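You operate a simulated robot arm through the tools that you are given. There is no shell and no other tool. Be economical: measure what you need, move in short steps, check, and stop when the job is done.

You run a simulated robot arm. Do the job below in one go: nothing can be reset, and whatever is moved stays where it is left.

Task
Shut the green-band carton, lay the loose strip over the seam and press it with the rubber pad.
Fine: the strip on the table, not the feeder's; pad back.

It is judged by the outcome, as a careful person would: the job done as asked, and still so three seconds after it is handed in. It fails if anything else is knocked over, pushed out of place, dropped, spilled or broken.

Robot
A 5-joint arm with a two-finger parallel gripper, fixed in place. Base frame: the origin is at the foot of the arm, x ahead of it, y to its left, z up. Lengths are in m, angles in degrees, forces in N, time in s.
Its first joint turns from -66.0 to 66.0 degrees. The tool tilts only in the upright plane through the base axis and itself; it spins freely about its own axis. Payload 2.9 kg.
Tool frame: the origin (TCP) lies between the finger pads and is the grasp point; the fingertips stand 0.03 m ahead of it; z points along the fingers, y is the line along which they close. The gripper opens to 0.11 m. The fingers are 0.02 m wide and 0.01 m thick; the gripper's body (0.048 by 0.112 m) begins 0.055 m behind the TCP.
Orientation is that of the tool frame in the base frame, as a unit quaternion [w, x, y, z]. With the fingers straight down and closing along the base's y, the tool's x points along the base's -x, its y along +y and its z along -z.

Tools
- The arm moves only by the tool play_rows. Its argument "rows" is a list of rows, each a list of 7 numbers: the shift along the tool's x, y, z in m, then the turn, a rotation vector about the tool's x, y, z in rad, then the opening, from 0 (shut) to 1 (fully open). In form: [[dx, dy, dz, ax, ay, az, jaw], ...]. A call has 1 to 8 rows; each row is the pose to reach, as a shift and turn from the pose commanded when the call began, along the tool's axes at that moment. Each row takes 0.2 s and may step no farther than 0.05 m and 8.6 degrees from the row before; otherwise, or with a gripper value out of range, the whole call is refused. Where a pose cannot be reached the arm comes as near as it can. A force on the tool above 80 N (or 10 N above the force at the start of the call, whichever is more), or a blocked arm, ends the call early, and 0.2 s more pass. The fingers move at their own pace (about 0.108 m/s each) and stop on an object; they squeeze with about 26 N. The grip force told is the motor's: it shows also when the fingers shut on nothing. Time passes only in rows, and 0.2 s behind the last, so rows that repeat a pose let the fingers close. It gives the time, the measured TCP pose, the force on the tool (base axes), the opening and the grip force at its end, in the units of the frame above (readings bear some noise).
- Cameras (640 x 400 px; columns grow to the right, rows downward): "scene" is fixed at [0.043, -0.4518, 0.6172]; the picture's right is [0.73, -0.68, 0.00], its down [-0.31, -0.34, -0.89] and it looks along [0.61, 0.65, -0.46] (base axes); focal length 271 px, centre (320, 200). "wrist" rides on the gripper at [0.072, 0.017, -0.103] in the tool frame; the picture's right is [-0.23, 0.97, 0.00], its down [-0.76, -0.18, -0.62] and it looks along [-0.61, -0.14, 0.78] (tool axes); focal length 222 px, centre (320, 200). There is no depth. A picture from a camera that has moved, and an enlarged one, comes with that camera's place and axes in the base frame and with its lens.
- grab_frame(camera): a new picture of that camera. The clock stands still meanwhile.
- zoom(camera, box): a new picture of the part [left, top, right, bottom] of that camera's present view, enlarged. The clock stands still meanwhile.
- hand_in(): hands the job in; it is judged then, once.

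Work in short steps. Places have to be worked out from the pictures, the camera data and where the tool is seen: move nearer, look again, correct. Check each grasp and each placing, and mend what went wrong. You have 120 turns and 76 pictures in all, those below and enlarged ones among them. Open the gripper and draw the arm clear of the work before you hand the job in, unless the task says otherwise; then end with one line.

The tools are called after "Emit:" as a command line: name --pt "numbers of a row" for each row, then --argument value for the rest, lists and objects as JSON in quotes. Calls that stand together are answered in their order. play_rows: Moves the arm, as the interface text tells. Its arguments: {"type":"object","properties":{"rows":{"type":"array","items":{"type":"array","items":{"type":"number"}}}},"required":["rows"]} The other tools are called the same way: grab_frame (camera) takes a picture; zoom (camera, box) takes an enlarged picture of a part of a camera's view; hand_in () hands the job in.

At the start:

```text
t: 0.0
eef_pos: [0.37, 0.1134, 0.4552]
orientation: [0.0, -0.001, 1.0, 0.001]
wrist_force: [0.3, -0.1, 0.7]
grip_width: 0.1097
grip_force: 0.0
```

scene: 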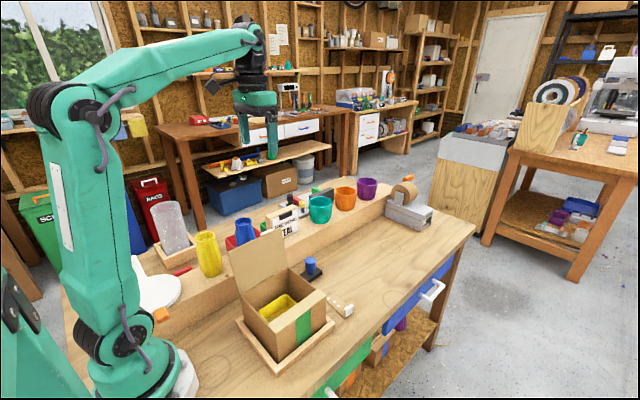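
wrist: 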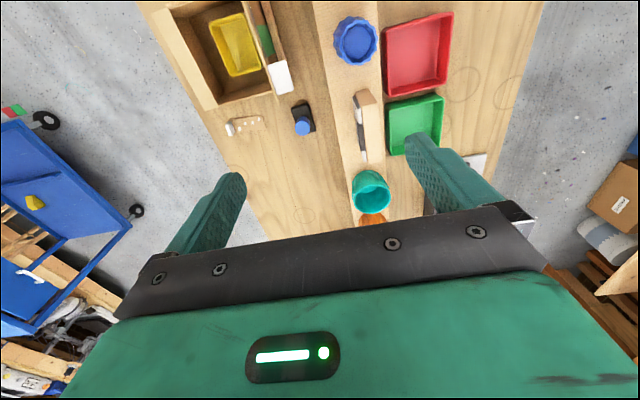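

I'll begin with enlarged looks at the carton area from both cameras.

Emit:
zoom --camera "scene" --box '[220, 170, 460, 380]'

Emit:
zoom --camera "wrist" --box '[140, 0, 400, 200]'

```text
1.90 times, centred on (340, 275) of scene
camera zoom: at [0.043, -0.4518, 0.6172], right [0.73, -0.68, 0.0], down [-0.31, -0.34, -0.89], along [0.61, 0.65, -0.46], focal length 516 px, centre (282, 57)
```

zoom: 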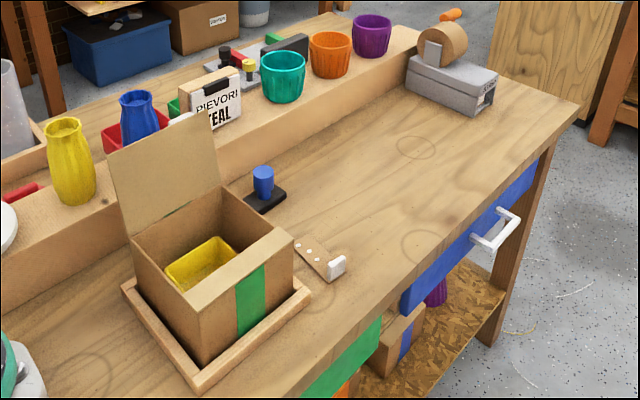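

```text
2.00 times, centred on (270, 100) of wrist
camera zoom: at [0.2983, 0.1307, 0.5585], right [0.23, 0.97, 0.0], down [0.76, -0.18, 0.62], along [0.61, -0.14, -0.78], focal length 444 px, centre (420, 400)
```

zoom: 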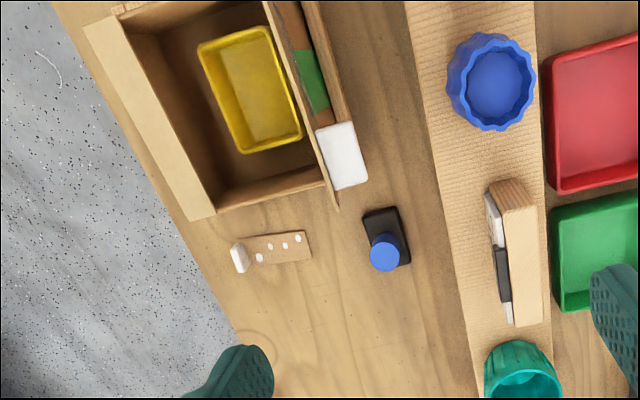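

The bench top triangulates to about z=0 (the knob is near [0.473, 0.05, 0.05]), not z=-0.56. So I'll trust the pictures over that figure and draw the hand back toward the base for a clearer view of the carton and strip.

Emit:
play_rows --pt "0.04 -0.02 0 0 0 0 1" --pt "0.08 -0.04 0 0 0 0 1" --pt "0.12 -0.06 0 0 0 0 1" --pt "0.15 -0.08 0 0 0 0 1"

Emit:
grab_frame --camera "wrist"

```text
t: 1.0
eef_pos: [0.2212, 0.0335, 0.4529]
orientation: [0.0, 0.0, 1.0, 0.0]
wrist_force: [-0.1, -0.3, -0.1]
grip_width: 0.1101
grip_force: 0.1
```

```text
71 pictures are left
camera wrist: at [0.1488, 0.0498, 0.5562], right [0.23, 0.97, 0.0], down [0.76, -0.18, 0.62], along [0.61, -0.14, -0.78], focal length 222 px, centre (320, 200)
```

wrist: 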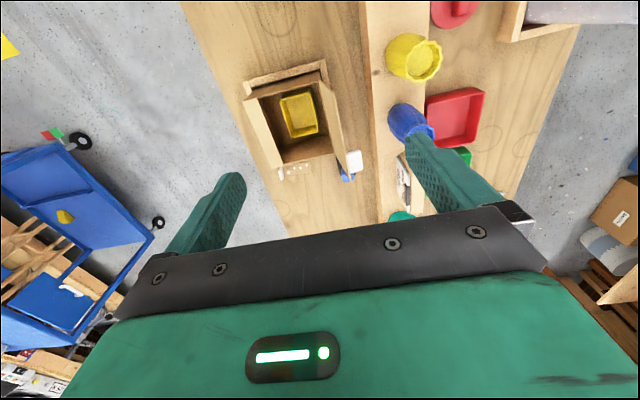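

Emit:
zoom --camera "wrist" --box '[220, 40, 400, 220]'

Emit:
zoom --camera "scene" --box '[225, 215, 365, 305]'

```text
2.22 times, centred on (310, 130) of wrist
camera zoom: at [0.1488, 0.0498, 0.5562], right [0.23, 0.97, 0.0], down [0.76, -0.18, 0.62], along [0.61, -0.14, -0.78], focal length 494 px, centre (342, 356)
```

zoom: 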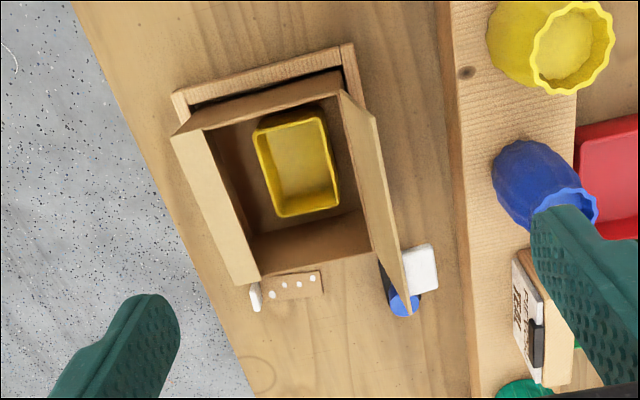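

```text
4.44 times, centred on (295, 260) of scene
camera zoom: at [0.043, -0.4518, 0.6172], right [0.73, -0.68, 0.0], down [-0.31, -0.34, -0.89], along [0.61, 0.65, -0.46], focal length 1204 px, centre (431, -67)
```

zoom: 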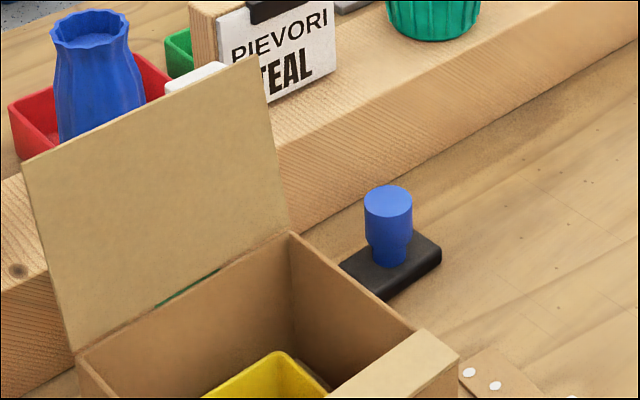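

The lid is hinged along x at about y=0.03, z=0.105, leaning back about 11°, and its top edge is near y=0.054, z=0.231. A white tab sits on its outer face. Next I need the front flap and the strip in detail.

Emit:
zoom --camera "scene" --box '[230, 260, 370, 380]'

Emit:
zoom --camera "wrist" --box '[235, 60, 385, 190]'

```text
3.33 times, centred on (300, 320) of scene
camera zoom: at [0.043, -0.4518, 0.6172], right [0.73, -0.68, 0.0], down [-0.31, -0.34, -0.89], along [0.61, 0.65, -0.46], focal length 903 px, centre (387, -200)
```

zoom: 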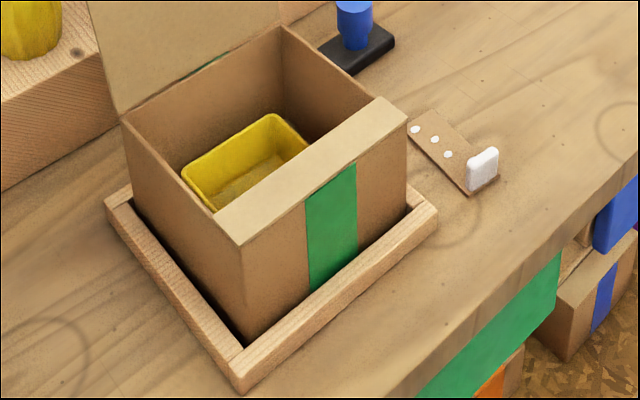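

```text
3.08 times, centred on (310, 125) of wrist
camera zoom: at [0.1488, 0.0498, 0.5562], right [0.23, 0.97, 0.0], down [0.76, -0.18, 0.62], along [0.61, -0.14, -0.78], focal length 684 px, centre (351, 431)
```

zoom: 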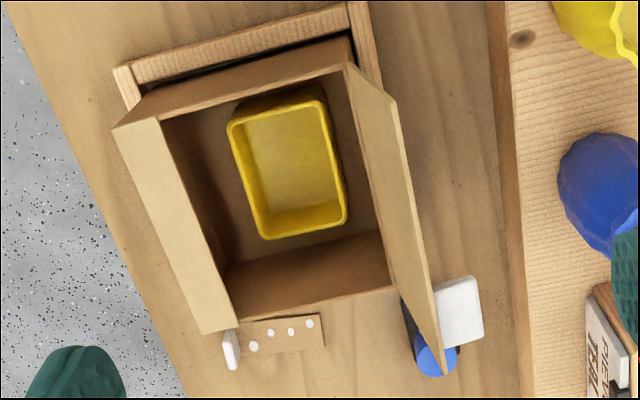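

The front wall carries a fixed ledge at y≈-0.115 to -0.082, and the lid closes down to it. The white lid tab is at x≈0.33–0.36. I'll shut the fingers and come down behind the lid at x≈0.29, y≈0.11.

Emit:
play_rows --pt "-0.035 0.035 0 0 0 0 0" --pt "-0.069 0.0675 0 0 0 0 0" --pt "-0.069 0.0765 0.045 0 0 0 0" --pt "-0.069 0.0765 0.09 0 0 0 0" --pt "-0.069 0.0765 0.135 0 0 0 0" --pt "-0.069 0.0765 0.175 0 0 0 0" --pt "-0.069 0.0765 0.213 0 0 0 0"

Emit:
grab_frame --camera "wrist"

Emit:
grab_frame --camera "scene"

```text
t: 2.6
eef_pos: [0.2909, 0.1125, 0.2395]
orientation: [0.0, 0.0, 1.0, 0.0]
wrist_force: [-0.5, 0.7, -0.8]
grip_width: 0.0
grip_force: 25.8
```

```text
66 pictures are left
camera wrist: at [0.2185, 0.1287, 0.3439], right [0.23, 0.97, 0.0], down [0.76, -0.18, 0.62], along [0.61, -0.14, -0.78], focal length 222 px, centre (320, 200)
```

wrist: 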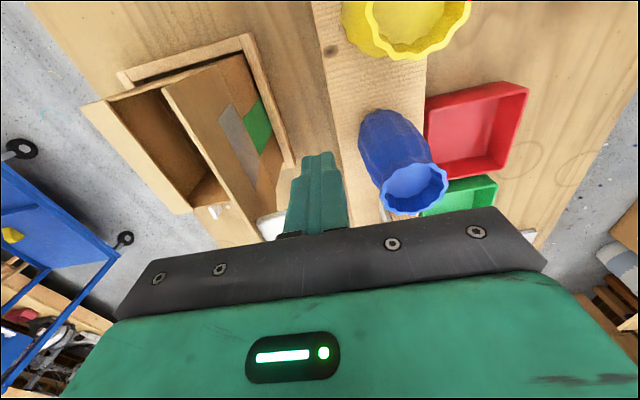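

```text
65 pictures are left
```

scene: 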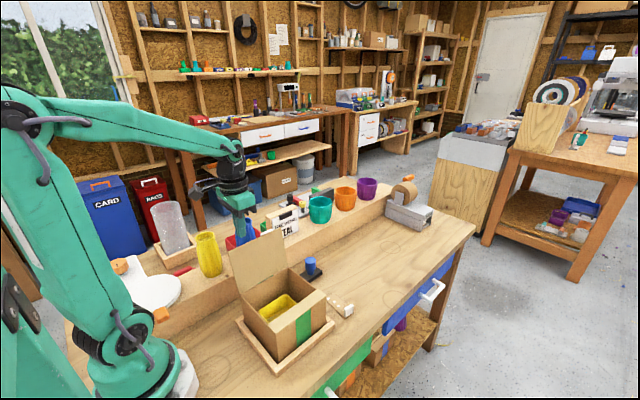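

The lid's outer face shows a gray patch. I'll zoom in on it.

Emit:
zoom --camera "wrist" --box '[70, 20, 350, 250]'

```text
1.74 times, centred on (210, 135) of wrist
camera zoom: at [0.2185, 0.1287, 0.3439], right [0.23, 0.97, 0.0], down [0.76, -0.18, 0.62], along [0.61, -0.14, -0.78], focal length 386 px, centre (511, 313)
```

zoom: 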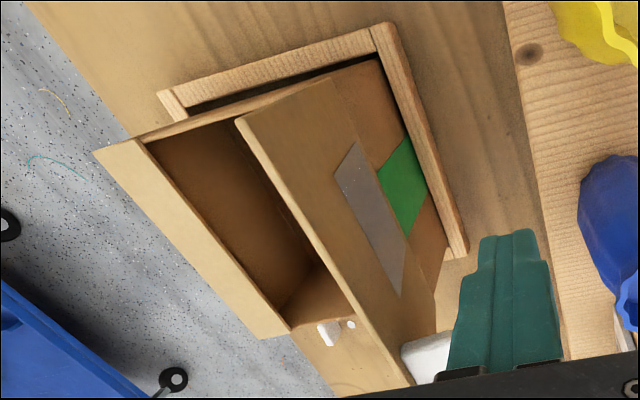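

The gray patch is just a mark on the lid near its hinge. I'll sweep the closed fingers along an arc around the hinge to fold the lid down.

Emit:
play_rows --pt "0 -0.0375 0 0 0 0 0" --pt "0 -0.0725 0.0045 0 0 0 0" --pt "0 -0.0985 0.008 0 0 0 0" --pt "0 -0.1225 0.018 0 0 0 0" --pt "0 -0.1435 0.034 0 0 0 0" --pt "0 -0.1595 0.0545 0 0 0 0" --pt "0 -0.169 0.0785 0 0 0 0" --pt "0 -0.1725 0.096 0 0 0 0"

Emit:
grab_frame --camera "scene"

```text
t: 4.4
eef_pos: [0.2888, -0.0602, 0.1451]
orientation: [0.0, 0.001, 1.0, 0.0]
wrist_force: [0.2, 0.0, -0.8]
grip_width: 0.0
grip_force: 25.8
```

```text
63 pictures are left
```

scene: 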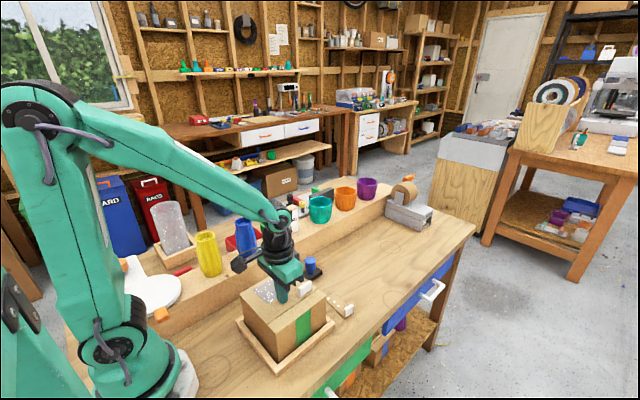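

The lid looks nearly shut. I'll press lightly further down, then zoom in to check.

Emit:
play_rows --pt "0 -0.004 0.006 0 0 0 0" --pt "0 -0.004 0.012 0 0 0 0" --pt "0 -0.004 0.012 0 0 0 0"

Emit:
zoom --camera "scene" --box '[220, 250, 370, 380]'

```text
t: 5.0
eef_pos: [0.2906, -0.0642, 0.1429]
orientation: [0.003, -0.002, 1.0, -0.001]
wrist_force: [-41.4, 18.1, 140.3]
grip_width: 0.0
grip_force: 26.3
stopped in row 2: the force on the tool passed its limit (the readings are from after the stop); the commanded pose is now the measured one
```

```text
3.08 times, centred on (295, 315) of scene
camera zoom: at [0.0426, -0.4518, 0.6173], right [0.73, -0.68, 0.0], down [-0.31, -0.34, -0.89], along [0.61, 0.65, -0.46], focal length 834 px, centre (397, -154)
```

zoom: 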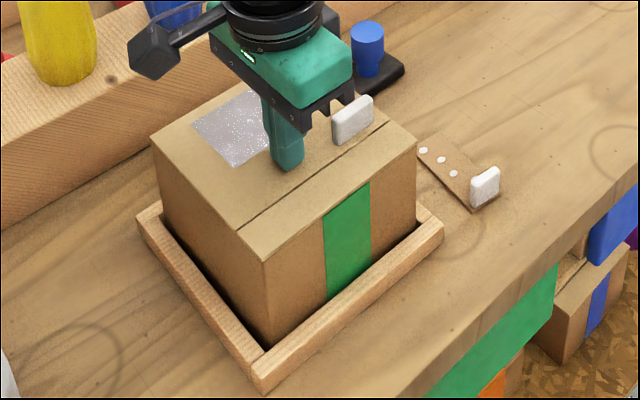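

The lid is flush and the seam line is visible. Contact was firm (140 N, tip z≈0.113), so I'll lift off now and view it from the wrist to check that it stays down.

Emit:
play_rows --pt "0 0 -0.02 0 0 0 0" --pt "0 0 -0.06 0 0 0 0" --pt "0.03 0 -0.1 0 0 0 0" --pt "0.06 0.02 -0.14 0 0 0 0.5" --pt "0.1 0.04 -0.18 0 0 0 1"

Emit:
grab_frame --camera "wrist"

Emit:
zoom --camera "scene" --box '[220, 250, 370, 380]'

```text
refused: row 4 steps farther than a row can; nothing moved
```

```text
61 pictures are left
camera wrist: at [0.2181, -0.0483, 0.2465], right [0.22, 0.97, 0.0], down [0.76, -0.17, 0.63], along [0.61, -0.14, -0.78], focal length 222 px, centre (320, 200)
```

wrist: 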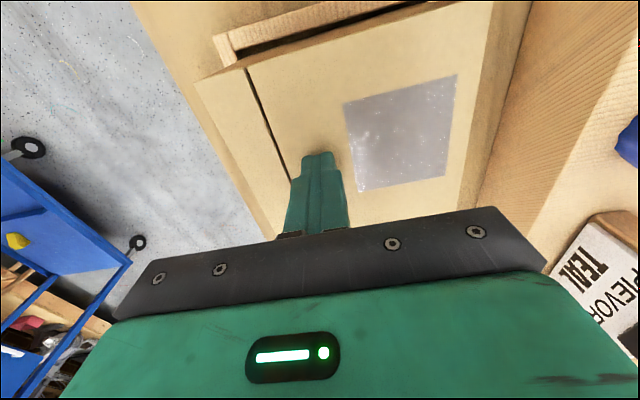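

```text
3.08 times, centred on (295, 315) of scene
camera zoom: at [0.0426, -0.4518, 0.6173], right [0.73, -0.68, 0.0], down [-0.31, -0.34, -0.89], along [0.61, 0.65, -0.46], focal length 834 px, centre (397, -154)
```

zoom: 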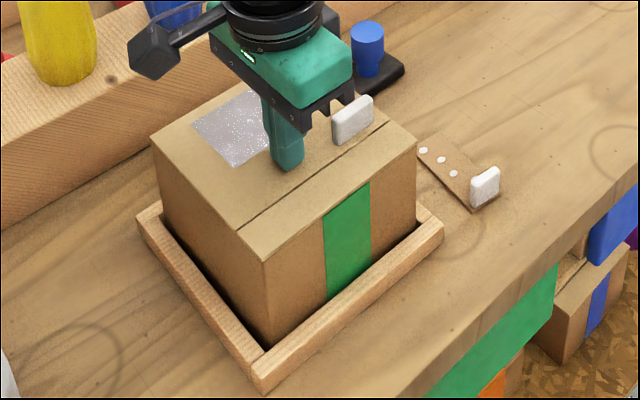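

That call was refused for too large a step, so I'll repeat it with smaller steps. The gray patch is glossy, so I'll keep the strip off it.

Emit:
play_rows --pt "0 0 -0.02 0 0 0 0" --pt "0 0 -0.06 0 0 0 0" --pt "0.02 0 -0.1 0 0 0 0.3" --pt "0.04 0.01 -0.14 0 0 0 0.6" --pt "0.06 0.02 -0.18 0 0 0 1" --pt "0.08 0.03 -0.22 0 0 0 1"

Emit:
grab_frame --camera "wrist"

Emit:
zoom --camera "scene" --box '[220, 250, 370, 380]'

```text
t: 6.4
eef_pos: [0.2086, -0.0361, 0.361]
orientation: [0.0, -0.002, 1.0, 0.0]
wrist_force: [-0.4, 0.3, 0.0]
grip_width: 0.1101
grip_force: 0.0
```

```text
59 pictures are left
camera wrist: at [0.1359, -0.0192, 0.4635], right [0.22, 0.97, 0.0], down [0.76, -0.18, 0.62], along [0.61, -0.14, -0.78], focal length 222 px, centre (320, 200)
```

wrist: 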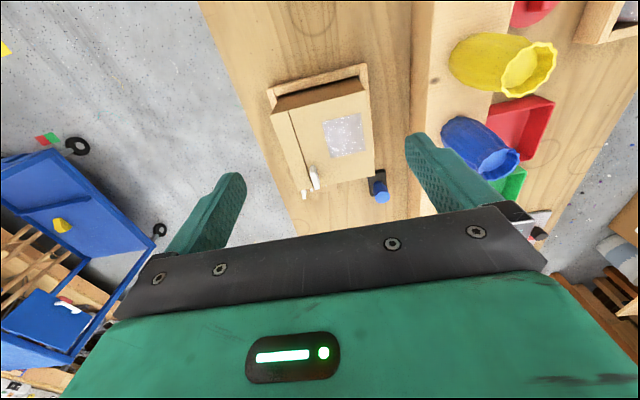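

```text
3.08 times, centred on (295, 315) of scene
camera zoom: at [0.043, -0.4518, 0.6172], right [0.73, -0.68, 0.0], down [-0.31, -0.34, -0.89], along [0.61, 0.65, -0.46], focal length 834 px, centre (397, -154)
```

zoom: 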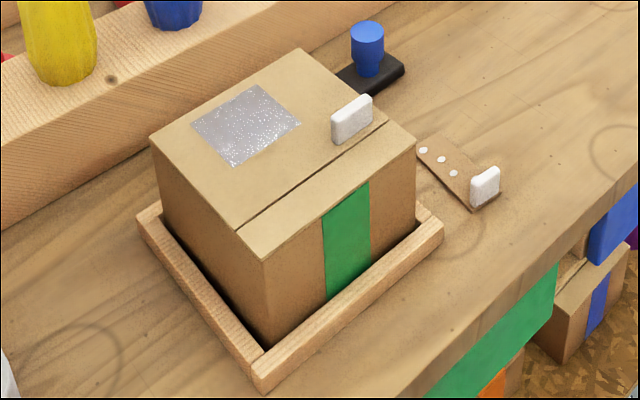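

The lid stays shut, and the seam is at y≈-0.09, z≈0.113. The lid tab takes up x 0.33–0.37 just behind it, and the glossy patch starts at y≈-0.041. Next I'll hover over the strip to measure it.

Emit:
play_rows --pt "-0.045 -0.01 0 0 0 0 1" --pt "-0.09 -0.02 0 0 0 0 1" --pt "-0.135 -0.03 0 0 0 0 1" --pt "-0.18 -0.04 0.01 0 0 0 1" --pt "-0.215 -0.05 0.04 0 0 0 1" --pt "-0.235 -0.054 0.08 0 0 0 1" --pt "-0.235 -0.054 0.125 0 0 0 1" --pt "-0.235 -0.054 0.165 0 0 0 1"

Emit:
grab_frame --camera "wrist"

Emit:
zoom --camera "scene" --box '[290, 240, 370, 330]'

```text
t: 8.2
eef_pos: [0.4455, -0.0878, 0.1934]
orientation: [0.001, -0.002, 1.0, 0.0]
wrist_force: [0.7, -0.6, -0.4]
grip_width: 0.11
grip_force: 0.0
```

```text
57 pictures are left
camera wrist: at [0.3733, -0.0709, 0.298], right [0.22, 0.97, 0.0], down [0.76, -0.18, 0.63], along [0.61, -0.14, -0.78], focal length 222 px, centre (320, 200)
```

wrist: 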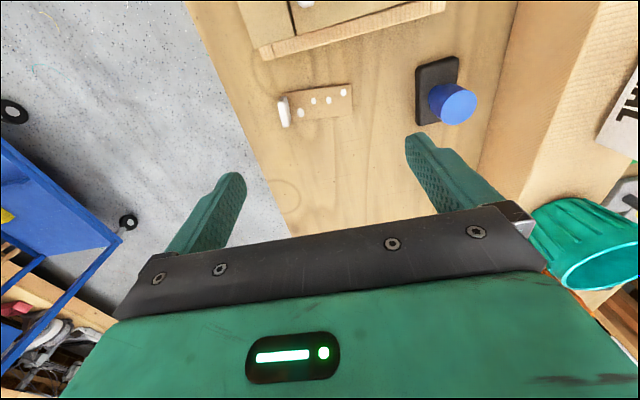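

```text
4.44 times, centred on (330, 285) of scene
camera zoom: at [0.043, -0.4518, 0.6172], right [0.73, -0.68, 0.0], down [-0.31, -0.34, -0.89], along [0.61, 0.65, -0.46], focal length 1204 px, centre (276, -178)
```

zoom: 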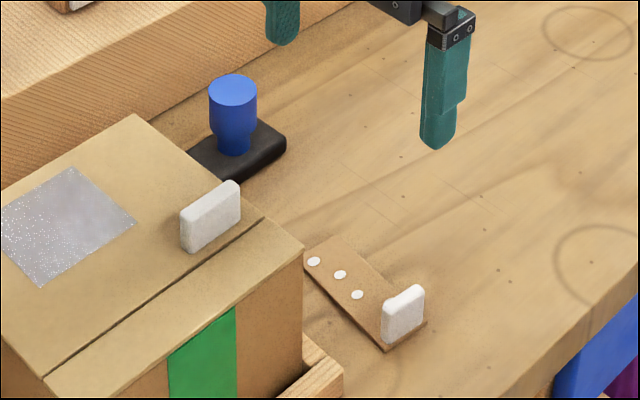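

Emit:
zoom --camera "wrist" --box '[250, 40, 490, 160]'

```text
2.67 times, centred on (370, 100) of wrist
camera zoom: at [0.3733, -0.0709, 0.298], right [0.22, 0.97, 0.0], down [0.76, -0.18, 0.63], along [0.61, -0.14, -0.78], focal length 592 px, centre (187, 467)
```

zoom: 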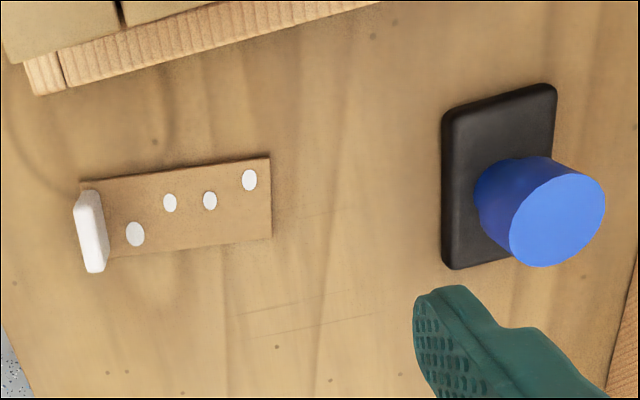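

The strip is about 0.086×0.036, centred near (0.452, -0.092), with its tab at the -y end. The pad is about 0.067×0.045, centred at (0.468, 0.047). Before deciding the layout I want a closer look at the carton top.

Emit:
play_rows --pt "0.03 0 -0.035 0 0 0 1" --pt "0.07 0.01 -0.06 0 0 0 1" --pt "0.115 0.02 -0.07 0 0 0 1" --pt "0.155 0.03 -0.07 0 0 0 1"

Emit:
zoom --camera "wrist" --box '[180, 0, 420, 180]'

```text
t: 9.2
eef_pos: [0.2887, -0.0581, 0.267]
orientation: [0.002, -0.001, 1.0, 0.0]
wrist_force: [0.4, 0.3, 0.1]
grip_width: 0.11
grip_force: 0.1
```

```text
2.22 times, centred on (300, 90) of wrist
camera zoom: at [0.2169, -0.0407, 0.3702], right [0.22, 0.97, 0.0], down [0.76, -0.18, 0.63], along [0.61, -0.14, -0.78], focal length 494 px, centre (364, 444)
```

zoom: 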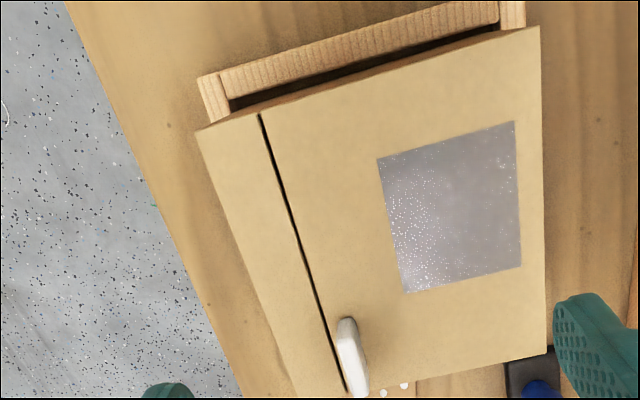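

The carton top spans x 0.228–0.379 and y -0.118–0.03, with the seam at y≈-0.089. With the lid tab at the +x end, the free seam (x 0.23–0.33) just takes the strip laid along it. I'll go above the strip while spinning the tool about half a turn, so the camera hangs clear of the carton.

Emit:
play_rows --pt "-0.02 -0.009 0 0 0 -0.148 0.7" --pt "-0.04 -0.018 0 0 0 -0.296 0.5" --pt "-0.061 -0.026 0 0 0 -0.444 0.4" --pt "-0.081 -0.035 0 0 0 -0.592 0.4" --pt "-0.102 -0.044 0 0 0 -0.74 0.4" --pt "-0.122 -0.053 0 0 0 -0.888 0.4" --pt "-0.143 -0.061 0.01 0 0 -1.036 0.4" --pt "-0.163 -0.07 0.02 0 0 -1.184 0.4"

Emit:
play_rows --pt "0 0 0 0 0 -0.148 0.4" --pt "0 0 0 0 0 -0.296 0.4" --pt "0 0 0 0 0 -0.444 0.4" --pt "0 0 0 0 0 -0.592 0.4" --pt "0 0 0 0 0 -0.74 0.4" --pt "0 0 0 0 0 -0.888 0.4" --pt "0 0 0 0 0 -1.036 0.4" --pt "0 0 0 0 0 -1.184 0.4"

Emit:
play_rows --pt "0 0 0.02 0 0 -0.14 0.4" --pt "0 0 0.05 0 0 -0.28 0.4" --pt "0 0 0.08 0 0 -0.42 0.4" --pt "0 0 0.11 0 0 -0.56 0.4" --pt "0 0 0.13 0 0 -0.68 0.4"

Emit:
grab_frame --camera "wrist"

```text
t: 11.0
eef_pos: [0.4529, -0.127, 0.2465]
orientation: [0.001, -0.561, 0.828, -0.002]
wrist_force: [0.1, 0.3, 0.7]
grip_width: 0.0439
grip_force: 0.1
```

```text
t: 12.8
eef_pos: [0.4529, -0.1281, 0.2448]
orientation: [-0.001, 0.927, -0.375, 0.001]
wrist_force: [-0.5, 0.1, 0.0]
grip_width: 0.044
grip_force: 0.0
```

```text
t: 14.0
eef_pos: [0.4672, -0.0073, 0.1142]
orientation: [0.0, 0.997, -0.072, 0.002]
wrist_force: [0.5, 1.2, -0.8]
grip_width: 0.0438
grip_force: 0.0
out of reach, approached as far as the arm can: row 3, 4, 5
```

```text
53 pictures are left
camera wrist: at [0.5361, -0.0346, 0.2186], right [-0.37, -0.93, 0.0], down [-0.73, 0.29, 0.62], along [-0.58, 0.23, -0.78], focal length 222 px, centre (320, 200)
```

wrist: 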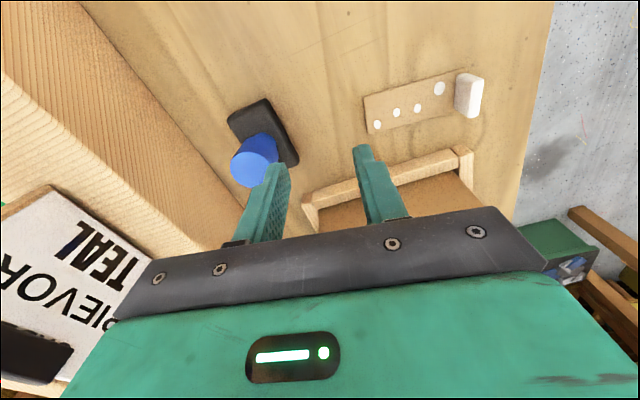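

The tool ran into a spin-joint limit about 172° either side of its start and drifted sideways, though nothing was touched. I'll raise it, return above the strip, and unwind clockwise the long way round to the same facing.

Emit:
play_rows --pt "0 0 -0.045 0 0 0 0.4" --pt "0 0 -0.09 0 0 0.1 0.4" --pt "0 0 -0.13 0 0 0.248 0.4" --pt "0 0.045 -0.13 0 0 0.396 0.4" --pt "0.001 0.09 -0.13 0 0 0.544 0.4" --pt "0.0025 0.121 -0.13 0 0 0.692 0.4" --pt "0.0025 0.121 -0.13 0 0 0.84 0.4" --pt "0.0025 0.121 -0.13 0 0 0.988 0.4"

Emit:
play_rows --pt "0 0 0 0 0 0.148 0.4" --pt "0 0 0 0 0 0.296 0.4" --pt "0 0 0 0 0 0.444 0.4" --pt "0 0 0 0 0 0.592 0.4" --pt "0 0 0 0 0 0.74 0.4" --pt "0 0 0 0 0 0.888 0.4" --pt "0 0 0 0 0 1.036 0.4" --pt "0 0 0 0 0 1.184 0.4"

Emit:
play_rows --pt "0 0 0 0 0 0.148 0.4" --pt "0 0 0 0 0 0.296 0.4" --pt "0 0 0 0 0 0.444 0.4" --pt "0 0 0 0 0 0.592 0.4" --pt "0 0 0 0 0 0.74 0.4" --pt "0 0 0 0 0 0.888 0.4" --pt "0 0 0 0 0 1.036 0.4" --pt "0 0 0 0 0 1.184 0.4"

Emit:
play_rows --pt "0 0 0 0 0 0.148 0.4" --pt "0 0 0 0 0 0.296 0.4" --pt "0 0 0 0 0 0.444 0.4" --pt "0 0 0 0 0 0.592 0.4" --pt "0 0 0 0 0 0.74 0.4" --pt "0 0 0 0 0 0.888 0.4" --pt "0 0 0 0 0 1.036 0.4" --pt "0 0 0 0 0 1.184 0.4"

Emit:
play_rows --pt "0 0 0 0 0 0.148 0.4" --pt "0 0 0 0 0 0.296 0.4" --pt "0 0 0 0 0 0.444 0.4" --pt "0 0 0 0 0 0.592 0.4" --pt "0 0 0 0 0 0.74 0.4" --pt "0 0 0 0 0 0.888 0.4" --pt "0 0 0 0 0 1.036 0.4" --pt "0 0 0 0 0 1.184 0.4"

```text
t: 15.8
eef_pos: [0.4524, -0.1276, 0.2432]
orientation: [0.0, 0.842, -0.539, 0.001]
wrist_force: [0.2, -0.5, -0.2]
grip_width: 0.0441
grip_force: 0.0
```

```text
t: 17.6
eef_pos: [0.4507, -0.1283, 0.2443]
orientation: [0.002, -0.398, 0.917, -0.001]
wrist_force: [-0.5, 0.9, -0.6]
grip_width: 0.0439
grip_force: 0.1
```

```text
t: 19.4
eef_pos: [0.4521, -0.1269, 0.2449]
orientation: [0.002, 0.181, 0.983, 0.0]
wrist_force: [0.3, -0.8, 0.2]
grip_width: 0.0441
grip_force: 0.1
```

```text
t: 21.2
eef_pos: [0.4514, -0.1283, 0.2437]
orientation: [0.001, 0.698, 0.716, 0.001]
wrist_force: [0.1, 0.3, 0.5]
grip_width: 0.0439
grip_force: 0.1
```

```text
t: 23.0
eef_pos: [0.451, -0.1281, 0.2439]
orientation: [0.0, 0.979, 0.203, 0.0]
wrist_force: [0.7, -1.1, 0.7]
grip_width: 0.0438
grip_force: 0.1
```

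Yaw is now about 23°. I'll turn the last 28° and go down to z≈0.11 over the tab.

Emit:
play_rows --pt "0 0 0.02 0 0 0.13 0.4" --pt "0 0 0.05 0 0 0.26 0.4" --pt "0 0 0.08 0 0 0.39 0.4" --pt "0 0 0.11 0 0 0.501 0.4" --pt "0 0 0.13 0 0 0.501 0.4"

Emit:
grab_frame --camera "wrist"

```text
t: 24.2
eef_pos: [0.4529, -0.1275, 0.1146]
orientation: [0.0, 0.999, -0.045, 0.001]
wrist_force: [-0.6, 0.4, 0.1]
grip_width: 0.0439
grip_force: 0.0
```

```text
52 pictures are left
camera wrist: at [0.5231, -0.1513, 0.2187], right [-0.32, -0.95, 0.0], down [-0.74, 0.25, 0.62], along [-0.59, 0.2, -0.78], focal length 222 px, centre (320, 200)
```

wrist: 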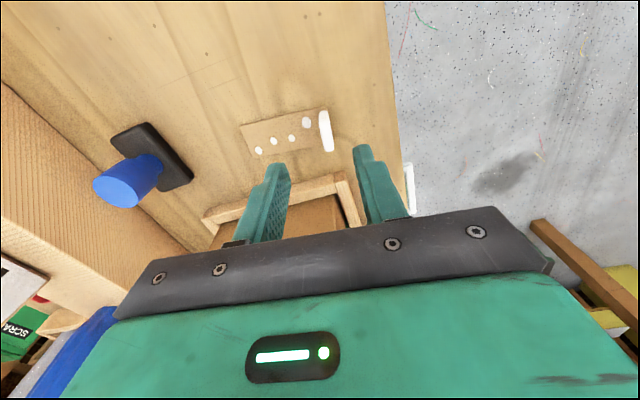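

Good facing. I'll zoom for the exact position of the tab.

Emit:
zoom --camera "wrist" --box '[220, 90, 400, 200]'

```text
3.56 times, centred on (310, 145) of wrist
camera zoom: at [0.5231, -0.1513, 0.2187], right [-0.32, -0.95, 0.0], down [-0.74, 0.25, 0.62], along [-0.59, 0.2, -0.78], focal length 790 px, centre (356, 396)
```

zoom: 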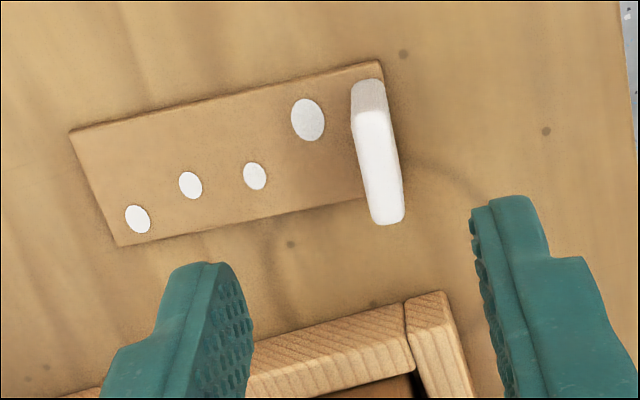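

The tab centre is near (0.446, -0.131). I'll shift a few mm and lower to fingertips z≈0.009 around it.

Emit:
play_rows --pt "-0.0067 0.0041 0.02 0 0 0 0.4" --pt "-0.0067 0.0041 0.045 0 0 0 0.4" --pt "-0.0067 0.0041 0.065 0 0 0 0.4" --pt "-0.0067 0.0041 0.076 0 0 0 0.4"

Emit:
grab_frame --camera "wrist"

Emit:
zoom --camera "scene" --box '[280, 230, 380, 330]'

```text
t: 25.2
eef_pos: [0.4447, -0.1298, 0.0386]
orientation: [0.0, 0.999, -0.044, 0.001]
wrist_force: [-0.6, -0.4, -0.6]
grip_width: 0.0438
grip_force: 0.1
```

```text
50 pictures are left
camera wrist: at [0.5148, -0.1549, 0.1422], right [-0.31, -0.95, 0.0], down [-0.74, 0.25, 0.62], along [-0.59, 0.19, -0.78], focal length 222 px, centre (320, 200)
```

wrist: 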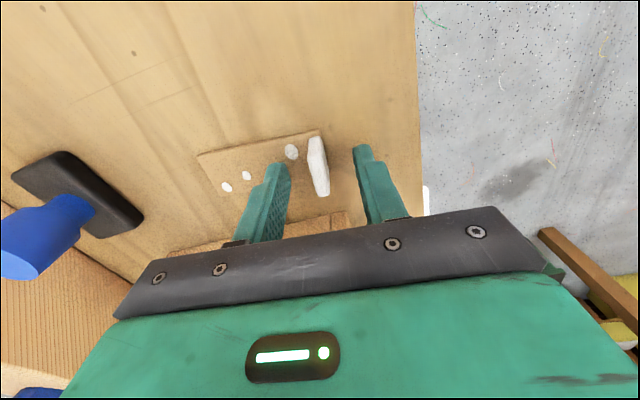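

```text
4.00 times, centred on (330, 280) of scene
camera zoom: at [0.043, -0.4518, 0.6172], right [0.73, -0.68, 0.0], down [-0.31, -0.34, -0.89], along [0.61, 0.65, -0.46], focal length 1084 px, centre (280, -120)
```

zoom: 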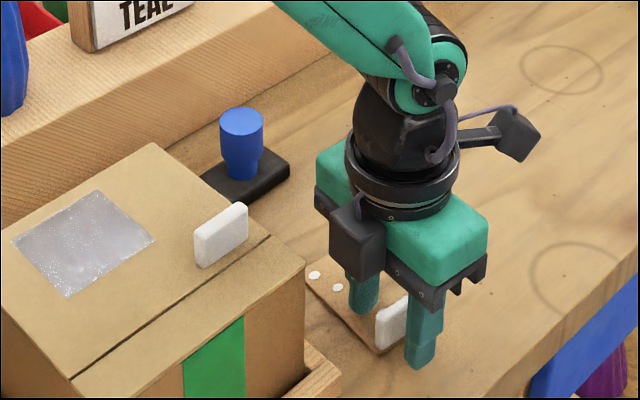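

The tab sits between the fingers. Closing on it.

Emit:
play_rows --pt "0 0 0 0 0 0 0.2" --pt "0 0 0 0 0 0 0" --pt "0 0 0 0 0 0 0" --pt "0 0 0 0 0 0 0"

Emit:
zoom --camera "wrist" --box '[180, 100, 420, 240]'

```text
t: 26.2
eef_pos: [0.4435, -0.1317, 0.0385]
orientation: [0.0, 0.999, -0.044, 0.002]
wrist_force: [0.6, -0.1, 0.2]
grip_width: 0.0075
grip_force: 26.2
```

```text
2.67 times, centred on (300, 170) of wrist
camera zoom: at [0.5148, -0.1549, 0.1424], right [-0.31, -0.95, 0.0], down [-0.74, 0.25, 0.62], along [-0.59, 0.19, -0.78], focal length 592 px, centre (373, 280)
```

zoom: 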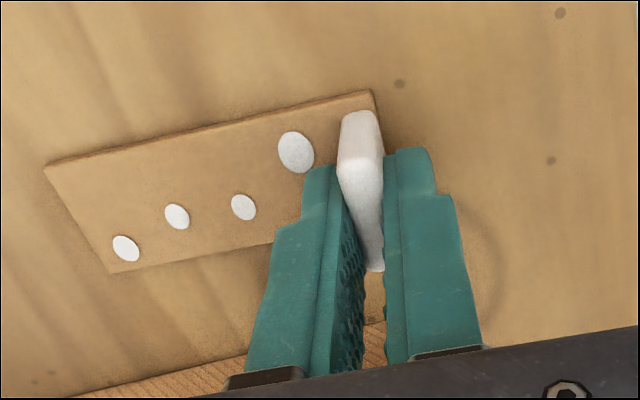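

It's gripped at 7.5 mm. From the picture the strip centre is about 40 mm from the TCP along the closing line. I'll lift straight up and check.

Emit:
play_rows --pt "0 0 -0.01 0 0 0 0" --pt "0 0 -0.03 0 0 0 0" --pt "0 0 -0.07 0 0 0 0" --pt "0 0 -0.11 0 0 0 0" --pt "0 0 -0.15 0 0 0 0" --pt "0 0 -0.19 0 0 0 0"

Emit:
zoom --camera "wrist" --box '[180, 100, 420, 240]'

Emit:
zoom --camera "scene" --box '[260, 160, 420, 300]'

```text
t: 27.6
eef_pos: [0.4432, -0.1312, 0.2294]
orientation: [0.0, 0.999, -0.045, 0.0]
wrist_force: [-0.2, -0.1, 0.2]
grip_width: 0.0074
grip_force: 25.7
```

```text
2.67 times, centred on (300, 170) of wrist
camera zoom: at [0.514, -0.1551, 0.3327], right [-0.31, -0.95, 0.0], down [-0.74, 0.25, 0.62], along [-0.59, 0.19, -0.78], focal length 592 px, centre (373, 280)
```

zoom: 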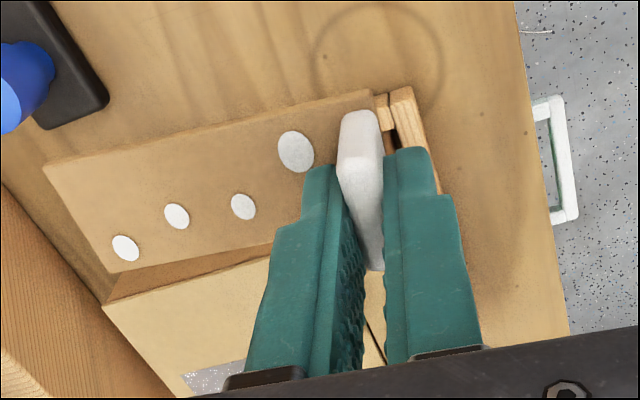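

```text
2.86 times, centred on (340, 230) of scene
camera zoom: at [0.043, -0.4518, 0.6172], right [0.73, -0.68, 0.0], down [-0.31, -0.34, -0.89], along [0.61, 0.65, -0.46], focal length 774 px, centre (263, 114)
```

zoom: 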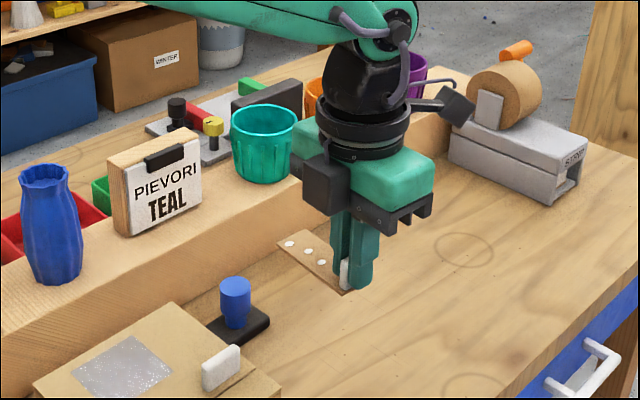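

The strip is held level and firm. Now I'll spin counter-clockwise about 275° in clear air, within the joint range, to bring its free end to +x.

Emit:
play_rows --pt "0 0 -0.01 0 0 -0.145 0" --pt "0 0 -0.02 0 0 -0.29 0" --pt "0 0 -0.03 0 0 -0.435 0" --pt "0 0 -0.03 0 0 -0.58 0" --pt "0 0 -0.03 0 0 -0.725 0" --pt "0 0 -0.03 0 0 -0.87 0" --pt "0 0 -0.03 0 0 -1.015 0" --pt "0 0 -0.03 0 0 -1.16 0"

Emit:
play_rows --pt "0 0 0 0 0 -0.145 0" --pt "0 0 0 0 0 -0.29 0" --pt "0 0 0 0 0 -0.435 0" --pt "0 0 0 0 0 -0.58 0" --pt "0 0 0 0 0 -0.725 0" --pt "0 0 0 0 0 -0.87 0" --pt "0 0 0 0 0 -1.015 0" --pt "0 0 0 0 0 -1.16 0"

Emit:
play_rows --pt "0 0 0 0 0 -0.145 0" --pt "0 0 0 0 0 -0.29 0" --pt "0 0 0 0 0 -0.435 0" --pt "0 0 0 0 0 -0.58 0" --pt "0 0 0 0 0 -0.725 0" --pt "0 0 0 0 0 -0.87 0" --pt "0 0 0 0 0 -1.015 0" --pt "0 0 0 0 0 -1.16 0"

Emit:
play_rows --pt "0 0 0 0 0 -0.145 0" --pt "0 0 0 0 0 -0.29 0" --pt "0 0 0 0 0 -0.435 0" --pt "0 0 0 0 0 -0.58 0" --pt "0 0 0 0 0 -0.725 0" --pt "0 0 0 0 0 -0.87 0" --pt "0 0 0 0 0 -1.015 0" --pt "0 0 0 0 0 -1.16 0"

```text
t: 29.4
eef_pos: [0.443, -0.1311, 0.2586]
orientation: [0.002, 0.86, 0.511, 0.001]
wrist_force: [0.9, -1.2, 0.4]
grip_width: 0.0075
grip_force: 26.2
```

```text
t: 31.2
eef_pos: [0.445, -0.1307, 0.2582]
orientation: [0.001, 0.438, 0.899, 0.0]
wrist_force: [0.9, 0.6, -0.8]
grip_width: 0.0076
grip_force: 26.5
```

```text
t: 33.0
eef_pos: [0.4459, -0.1311, 0.2581]
orientation: [0.001, -0.126, 0.992, -0.001]
wrist_force: [-0.9, 0.7, -0.1]
grip_width: 0.0072
grip_force: 25.8
```

```text
t: 34.8
eef_pos: [0.4446, -0.1304, 0.259]
orientation: [0.001, -0.649, 0.761, -0.001]
wrist_force: [-0.2, -1.4, -0.4]
grip_width: 0.0076
grip_force: 26.4
```

Yaw is 261°. I'll turn the last 9° and carry the strip over to the seam, staying high.

Emit:
play_rows --pt "-0.002 0.042 0 0 0 -0.08 0" --pt "-0.005 0.084 0 0 0 -0.159 0" --pt "-0.007 0.126 0.01 0 0 -0.159 0" --pt "-0.01 0.168 0.025 0 0 -0.159 0" --pt "-0.0116 0.208 0.045 0 0 -0.159 0" --pt "-0.0116 0.208 0.07 0 0 -0.159 0"

Emit:
grab_frame --camera "wrist"

Emit:
zoom --camera "scene" --box '[220, 220, 370, 350]'

```text
t: 36.2
eef_pos: [0.2406, -0.0865, 0.1876]
orientation: [0.0, -0.706, 0.708, -0.002]
wrist_force: [-0.1, -0.1, -1.1]
grip_width: 0.0077
grip_force: 25.5
```

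```text
45 pictures are left
camera wrist: at [0.2234, -0.1585, 0.2916], right [-0.97, 0.23, 0.0], down [0.18, 0.76, 0.62], along [0.15, 0.61, -0.78], focal length 222 px, centre (320, 200)
```

wrist: 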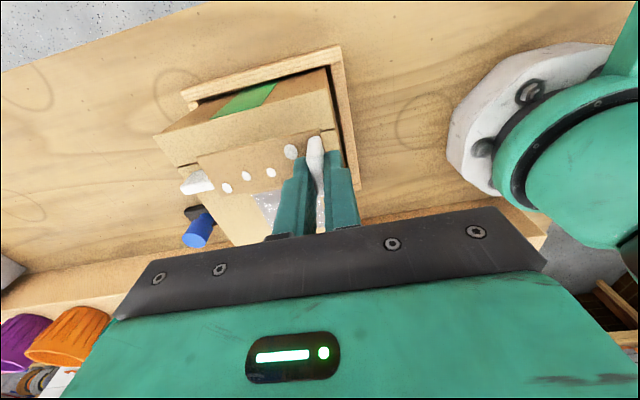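

```text
3.08 times, centred on (295, 285) of scene
camera zoom: at [0.0429, -0.4518, 0.6172], right [0.73, -0.68, 0.0], down [-0.31, -0.34, -0.89], along [0.61, 0.65, -0.46], focal length 834 px, centre (397, -62)
```

zoom: 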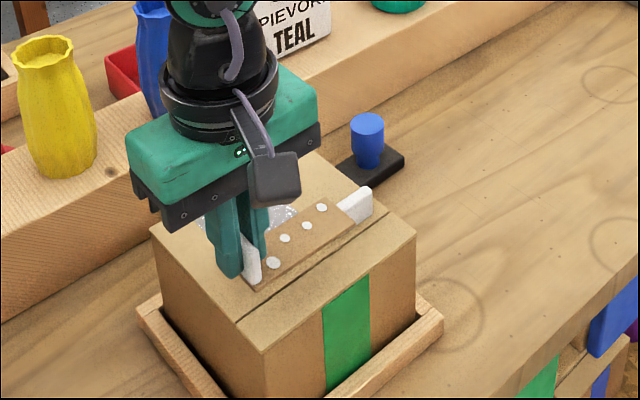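

I'll lower to a few mm above the top and check alignment with the seam before touching down.

Emit:
play_rows --pt "0 0 0.012 0 0 0 0" --pt "0 0 0.022 0 0 0 0" --pt "0 0 0.03 0 0 0 0"

Emit:
zoom --camera "wrist" --box '[160, 60, 380, 230]'

Emit:
zoom --camera "scene" --box '[240, 250, 340, 340]'

```text
t: 37.0
eef_pos: [0.242, -0.0854, 0.1579]
orientation: [0.0, -0.706, 0.708, -0.002]
wrist_force: [-0.3, 0.7, -0.8]
grip_width: 0.0074
grip_force: 25.9
```

```text
2.35 times, centred on (270, 145) of wrist
camera zoom: at [0.2244, -0.1577, 0.2613], right [-0.97, 0.23, 0.0], down [0.18, 0.76, 0.62], along [0.15, 0.61, -0.78], focal length 523 px, centre (438, 329)
```

zoom: 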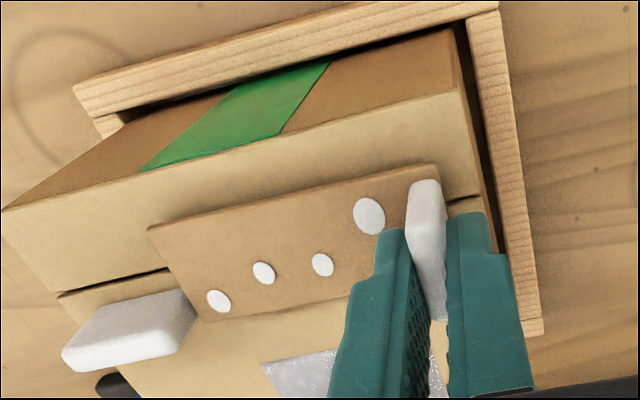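

```text
4.44 times, centred on (290, 295) of scene
camera zoom: at [0.043, -0.4518, 0.6172], right [0.73, -0.68, 0.0], down [-0.31, -0.34, -0.89], along [0.61, 0.65, -0.46], focal length 1204 px, centre (453, -222)
```

zoom: 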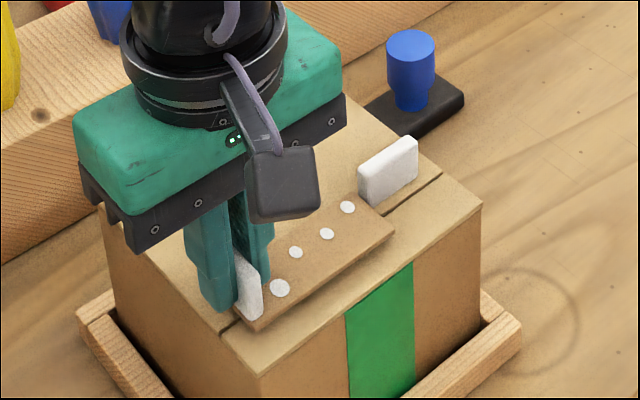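

The strip is centred at y≈-0.088 against the seam at ≈-0.087, with its free end at x≈0.326, clear of the lid tab. Lowering gently to contact.

Emit:
play_rows --pt "0 0 0.003 0 0 0 0" --pt "0 0 0.005 0 0 0 0" --pt "0 0 0.006 0 0 0 0" --pt "0 0 0.007 0 0 0 0"

```text
t: 38.0
eef_pos: [0.2421, -0.0846, 0.1516]
orientation: [0.0, -0.706, 0.708, -0.002]
wrist_force: [-8.1, 3.2, 20.4]
grip_width: 0.0074
grip_force: 26.3
```

Contact is made at 20 N. I'll open a little, let it settle, and check before rising.

Emit:
play_rows --pt "0 0 -0.001 0 0 0 0.1" --pt "0 0 -0.001 0 0 0 0.2" --pt "0 0 -0.001 0 0 0 0.25" --pt "0 0 -0.015 0 0 0 0.25" --pt "0 0 -0.05 0 0 0 0.25" --pt "0 0 -0.09 0 0 0 0.25"

Emit:
zoom --camera "wrist" --box '[160, 60, 400, 220]'

Emit:
zoom --camera "scene" --box '[240, 250, 340, 340]'

```text
t: 39.4
eef_pos: [0.2408, -0.085, 0.2406]
orientation: [0.001, -0.706, 0.709, -0.001]
wrist_force: [-0.1, 0.4, 0.9]
grip_width: 0.0275
grip_force: 0.0
```

```text
2.50 times, centred on (280, 140) of wrist
camera zoom: at [0.2237, -0.1577, 0.3455], right [-0.97, 0.23, 0.0], down [0.18, 0.76, 0.62], along [0.15, 0.61, -0.78], focal length 555 px, centre (420, 350)
```

zoom: 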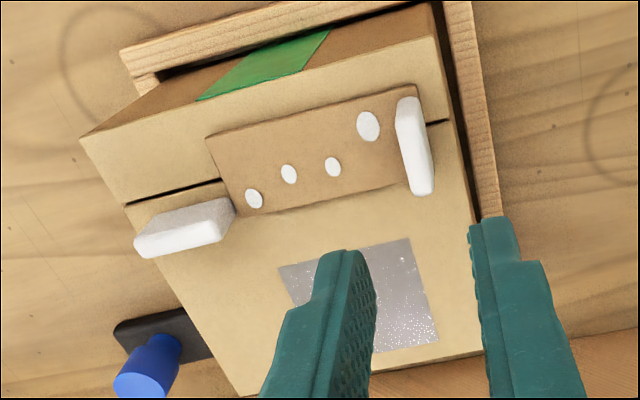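

```text
4.44 times, centred on (290, 295) of scene
camera zoom: at [0.043, -0.4518, 0.6172], right [0.73, -0.68, 0.0], down [-0.31, -0.34, -0.89], along [0.61, 0.65, -0.46], focal length 1204 px, centre (453, -222)
```

zoom: 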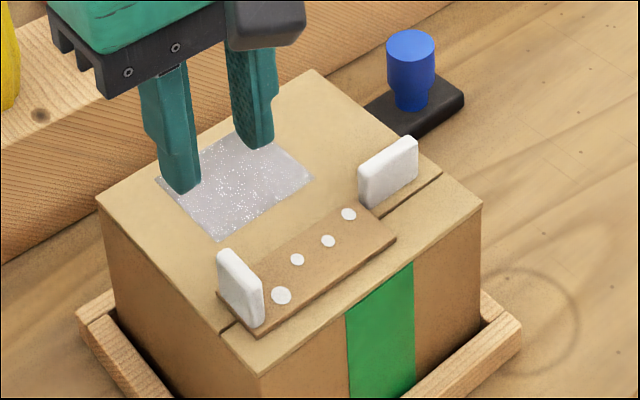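

The strip lies flat over the seam, undisturbed. Now for the pad: its knob is near (0.470, 0.049) with its top at z≈0.065, so I'll hover above it with the fingers open.

Emit:
play_rows --pt "-0.022 -0.038 0 0 0 0 0.4" --pt "-0.045 -0.076 0 0 0 0 0.5" --pt "-0.067 -0.115 0 0 0 0 0.5" --pt "-0.09 -0.153 0 0 0 0 0.5" --pt "-0.112 -0.191 0.01 0 0 0 0.5" --pt "-0.134 -0.229 0.03 0 0 0 0.5" --pt "-0.134 -0.229 0.07 0 0 0 0.5" --pt "-0.134 -0.229 0.1 0 0 0 0.5"

Emit:
grab_frame --camera "wrist"

```text
t: 41.2
eef_pos: [0.4716, 0.0475, 0.1422]
orientation: [0.001, -0.705, 0.709, -0.002]
wrist_force: [0.4, -0.2, 0.0]
grip_width: 0.055
grip_force: 0.1
```

```text
39 pictures are left
camera wrist: at [0.4551, -0.0254, 0.2462], right [-0.97, 0.23, 0.0], down [0.18, 0.76, 0.62], along [0.15, 0.61, -0.78], focal length 222 px, centre (320, 200)
```

wrist: 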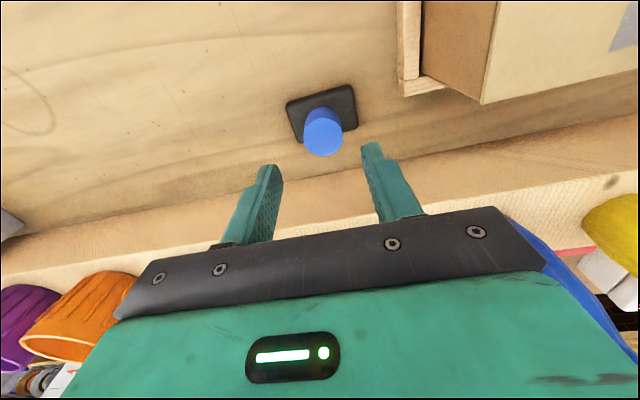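

Emit:
zoom --camera "wrist" --box '[240, 70, 420, 190]'

```text
3.33 times, centred on (330, 130) of wrist
camera zoom: at [0.4551, -0.0254, 0.2462], right [-0.97, 0.23, 0.0], down [0.18, 0.76, 0.62], along [0.15, 0.61, -0.78], focal length 740 px, centre (287, 433)
```

zoom: 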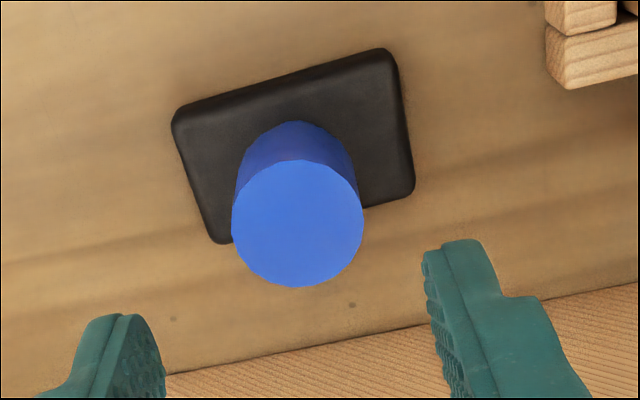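

The knob head is at (0.471, 0.050) and 33 mm across; the pad is turned about 2.5°. I'll lower around it and close.

Emit:
play_rows --pt "-0.0027 0 0.03 0 0 0 0.5" --pt "-0.0027 0 0.06 0 0 0 0.5" --pt "-0.0027 0 0.08 0 0 0 0.5" --pt "-0.0027 0 0.088 0 0 0 0.5" --pt "-0.0027 0 0.088 0 0 0 0.2" --pt "-0.0027 0 0.088 0 0 0 0.1" --pt "-0.0027 0 0.088 0 0 0 0.1"

Emit:
zoom --camera "wrist" --box '[200, 90, 440, 240]'

```text
t: 42.8
eef_pos: [0.471, 0.0504, 0.0538]
orientation: [0.001, -0.706, 0.708, -0.001]
wrist_force: [-1.7, 1.2, 2.7]
grip_width: 0.0329
grip_force: 25.7
```

```text
2.67 times, centred on (320, 165) of wrist
camera zoom: at [0.4543, -0.0227, 0.1575], right [-0.97, 0.23, 0.0], down [0.18, 0.76, 0.62], along [0.15, 0.61, -0.78], focal length 592 px, centre (320, 293)
```

zoom: 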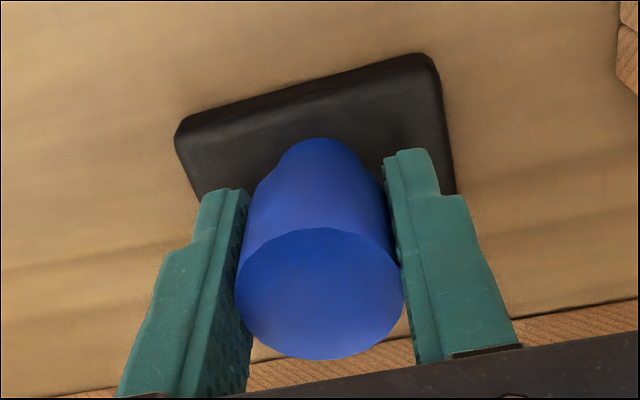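

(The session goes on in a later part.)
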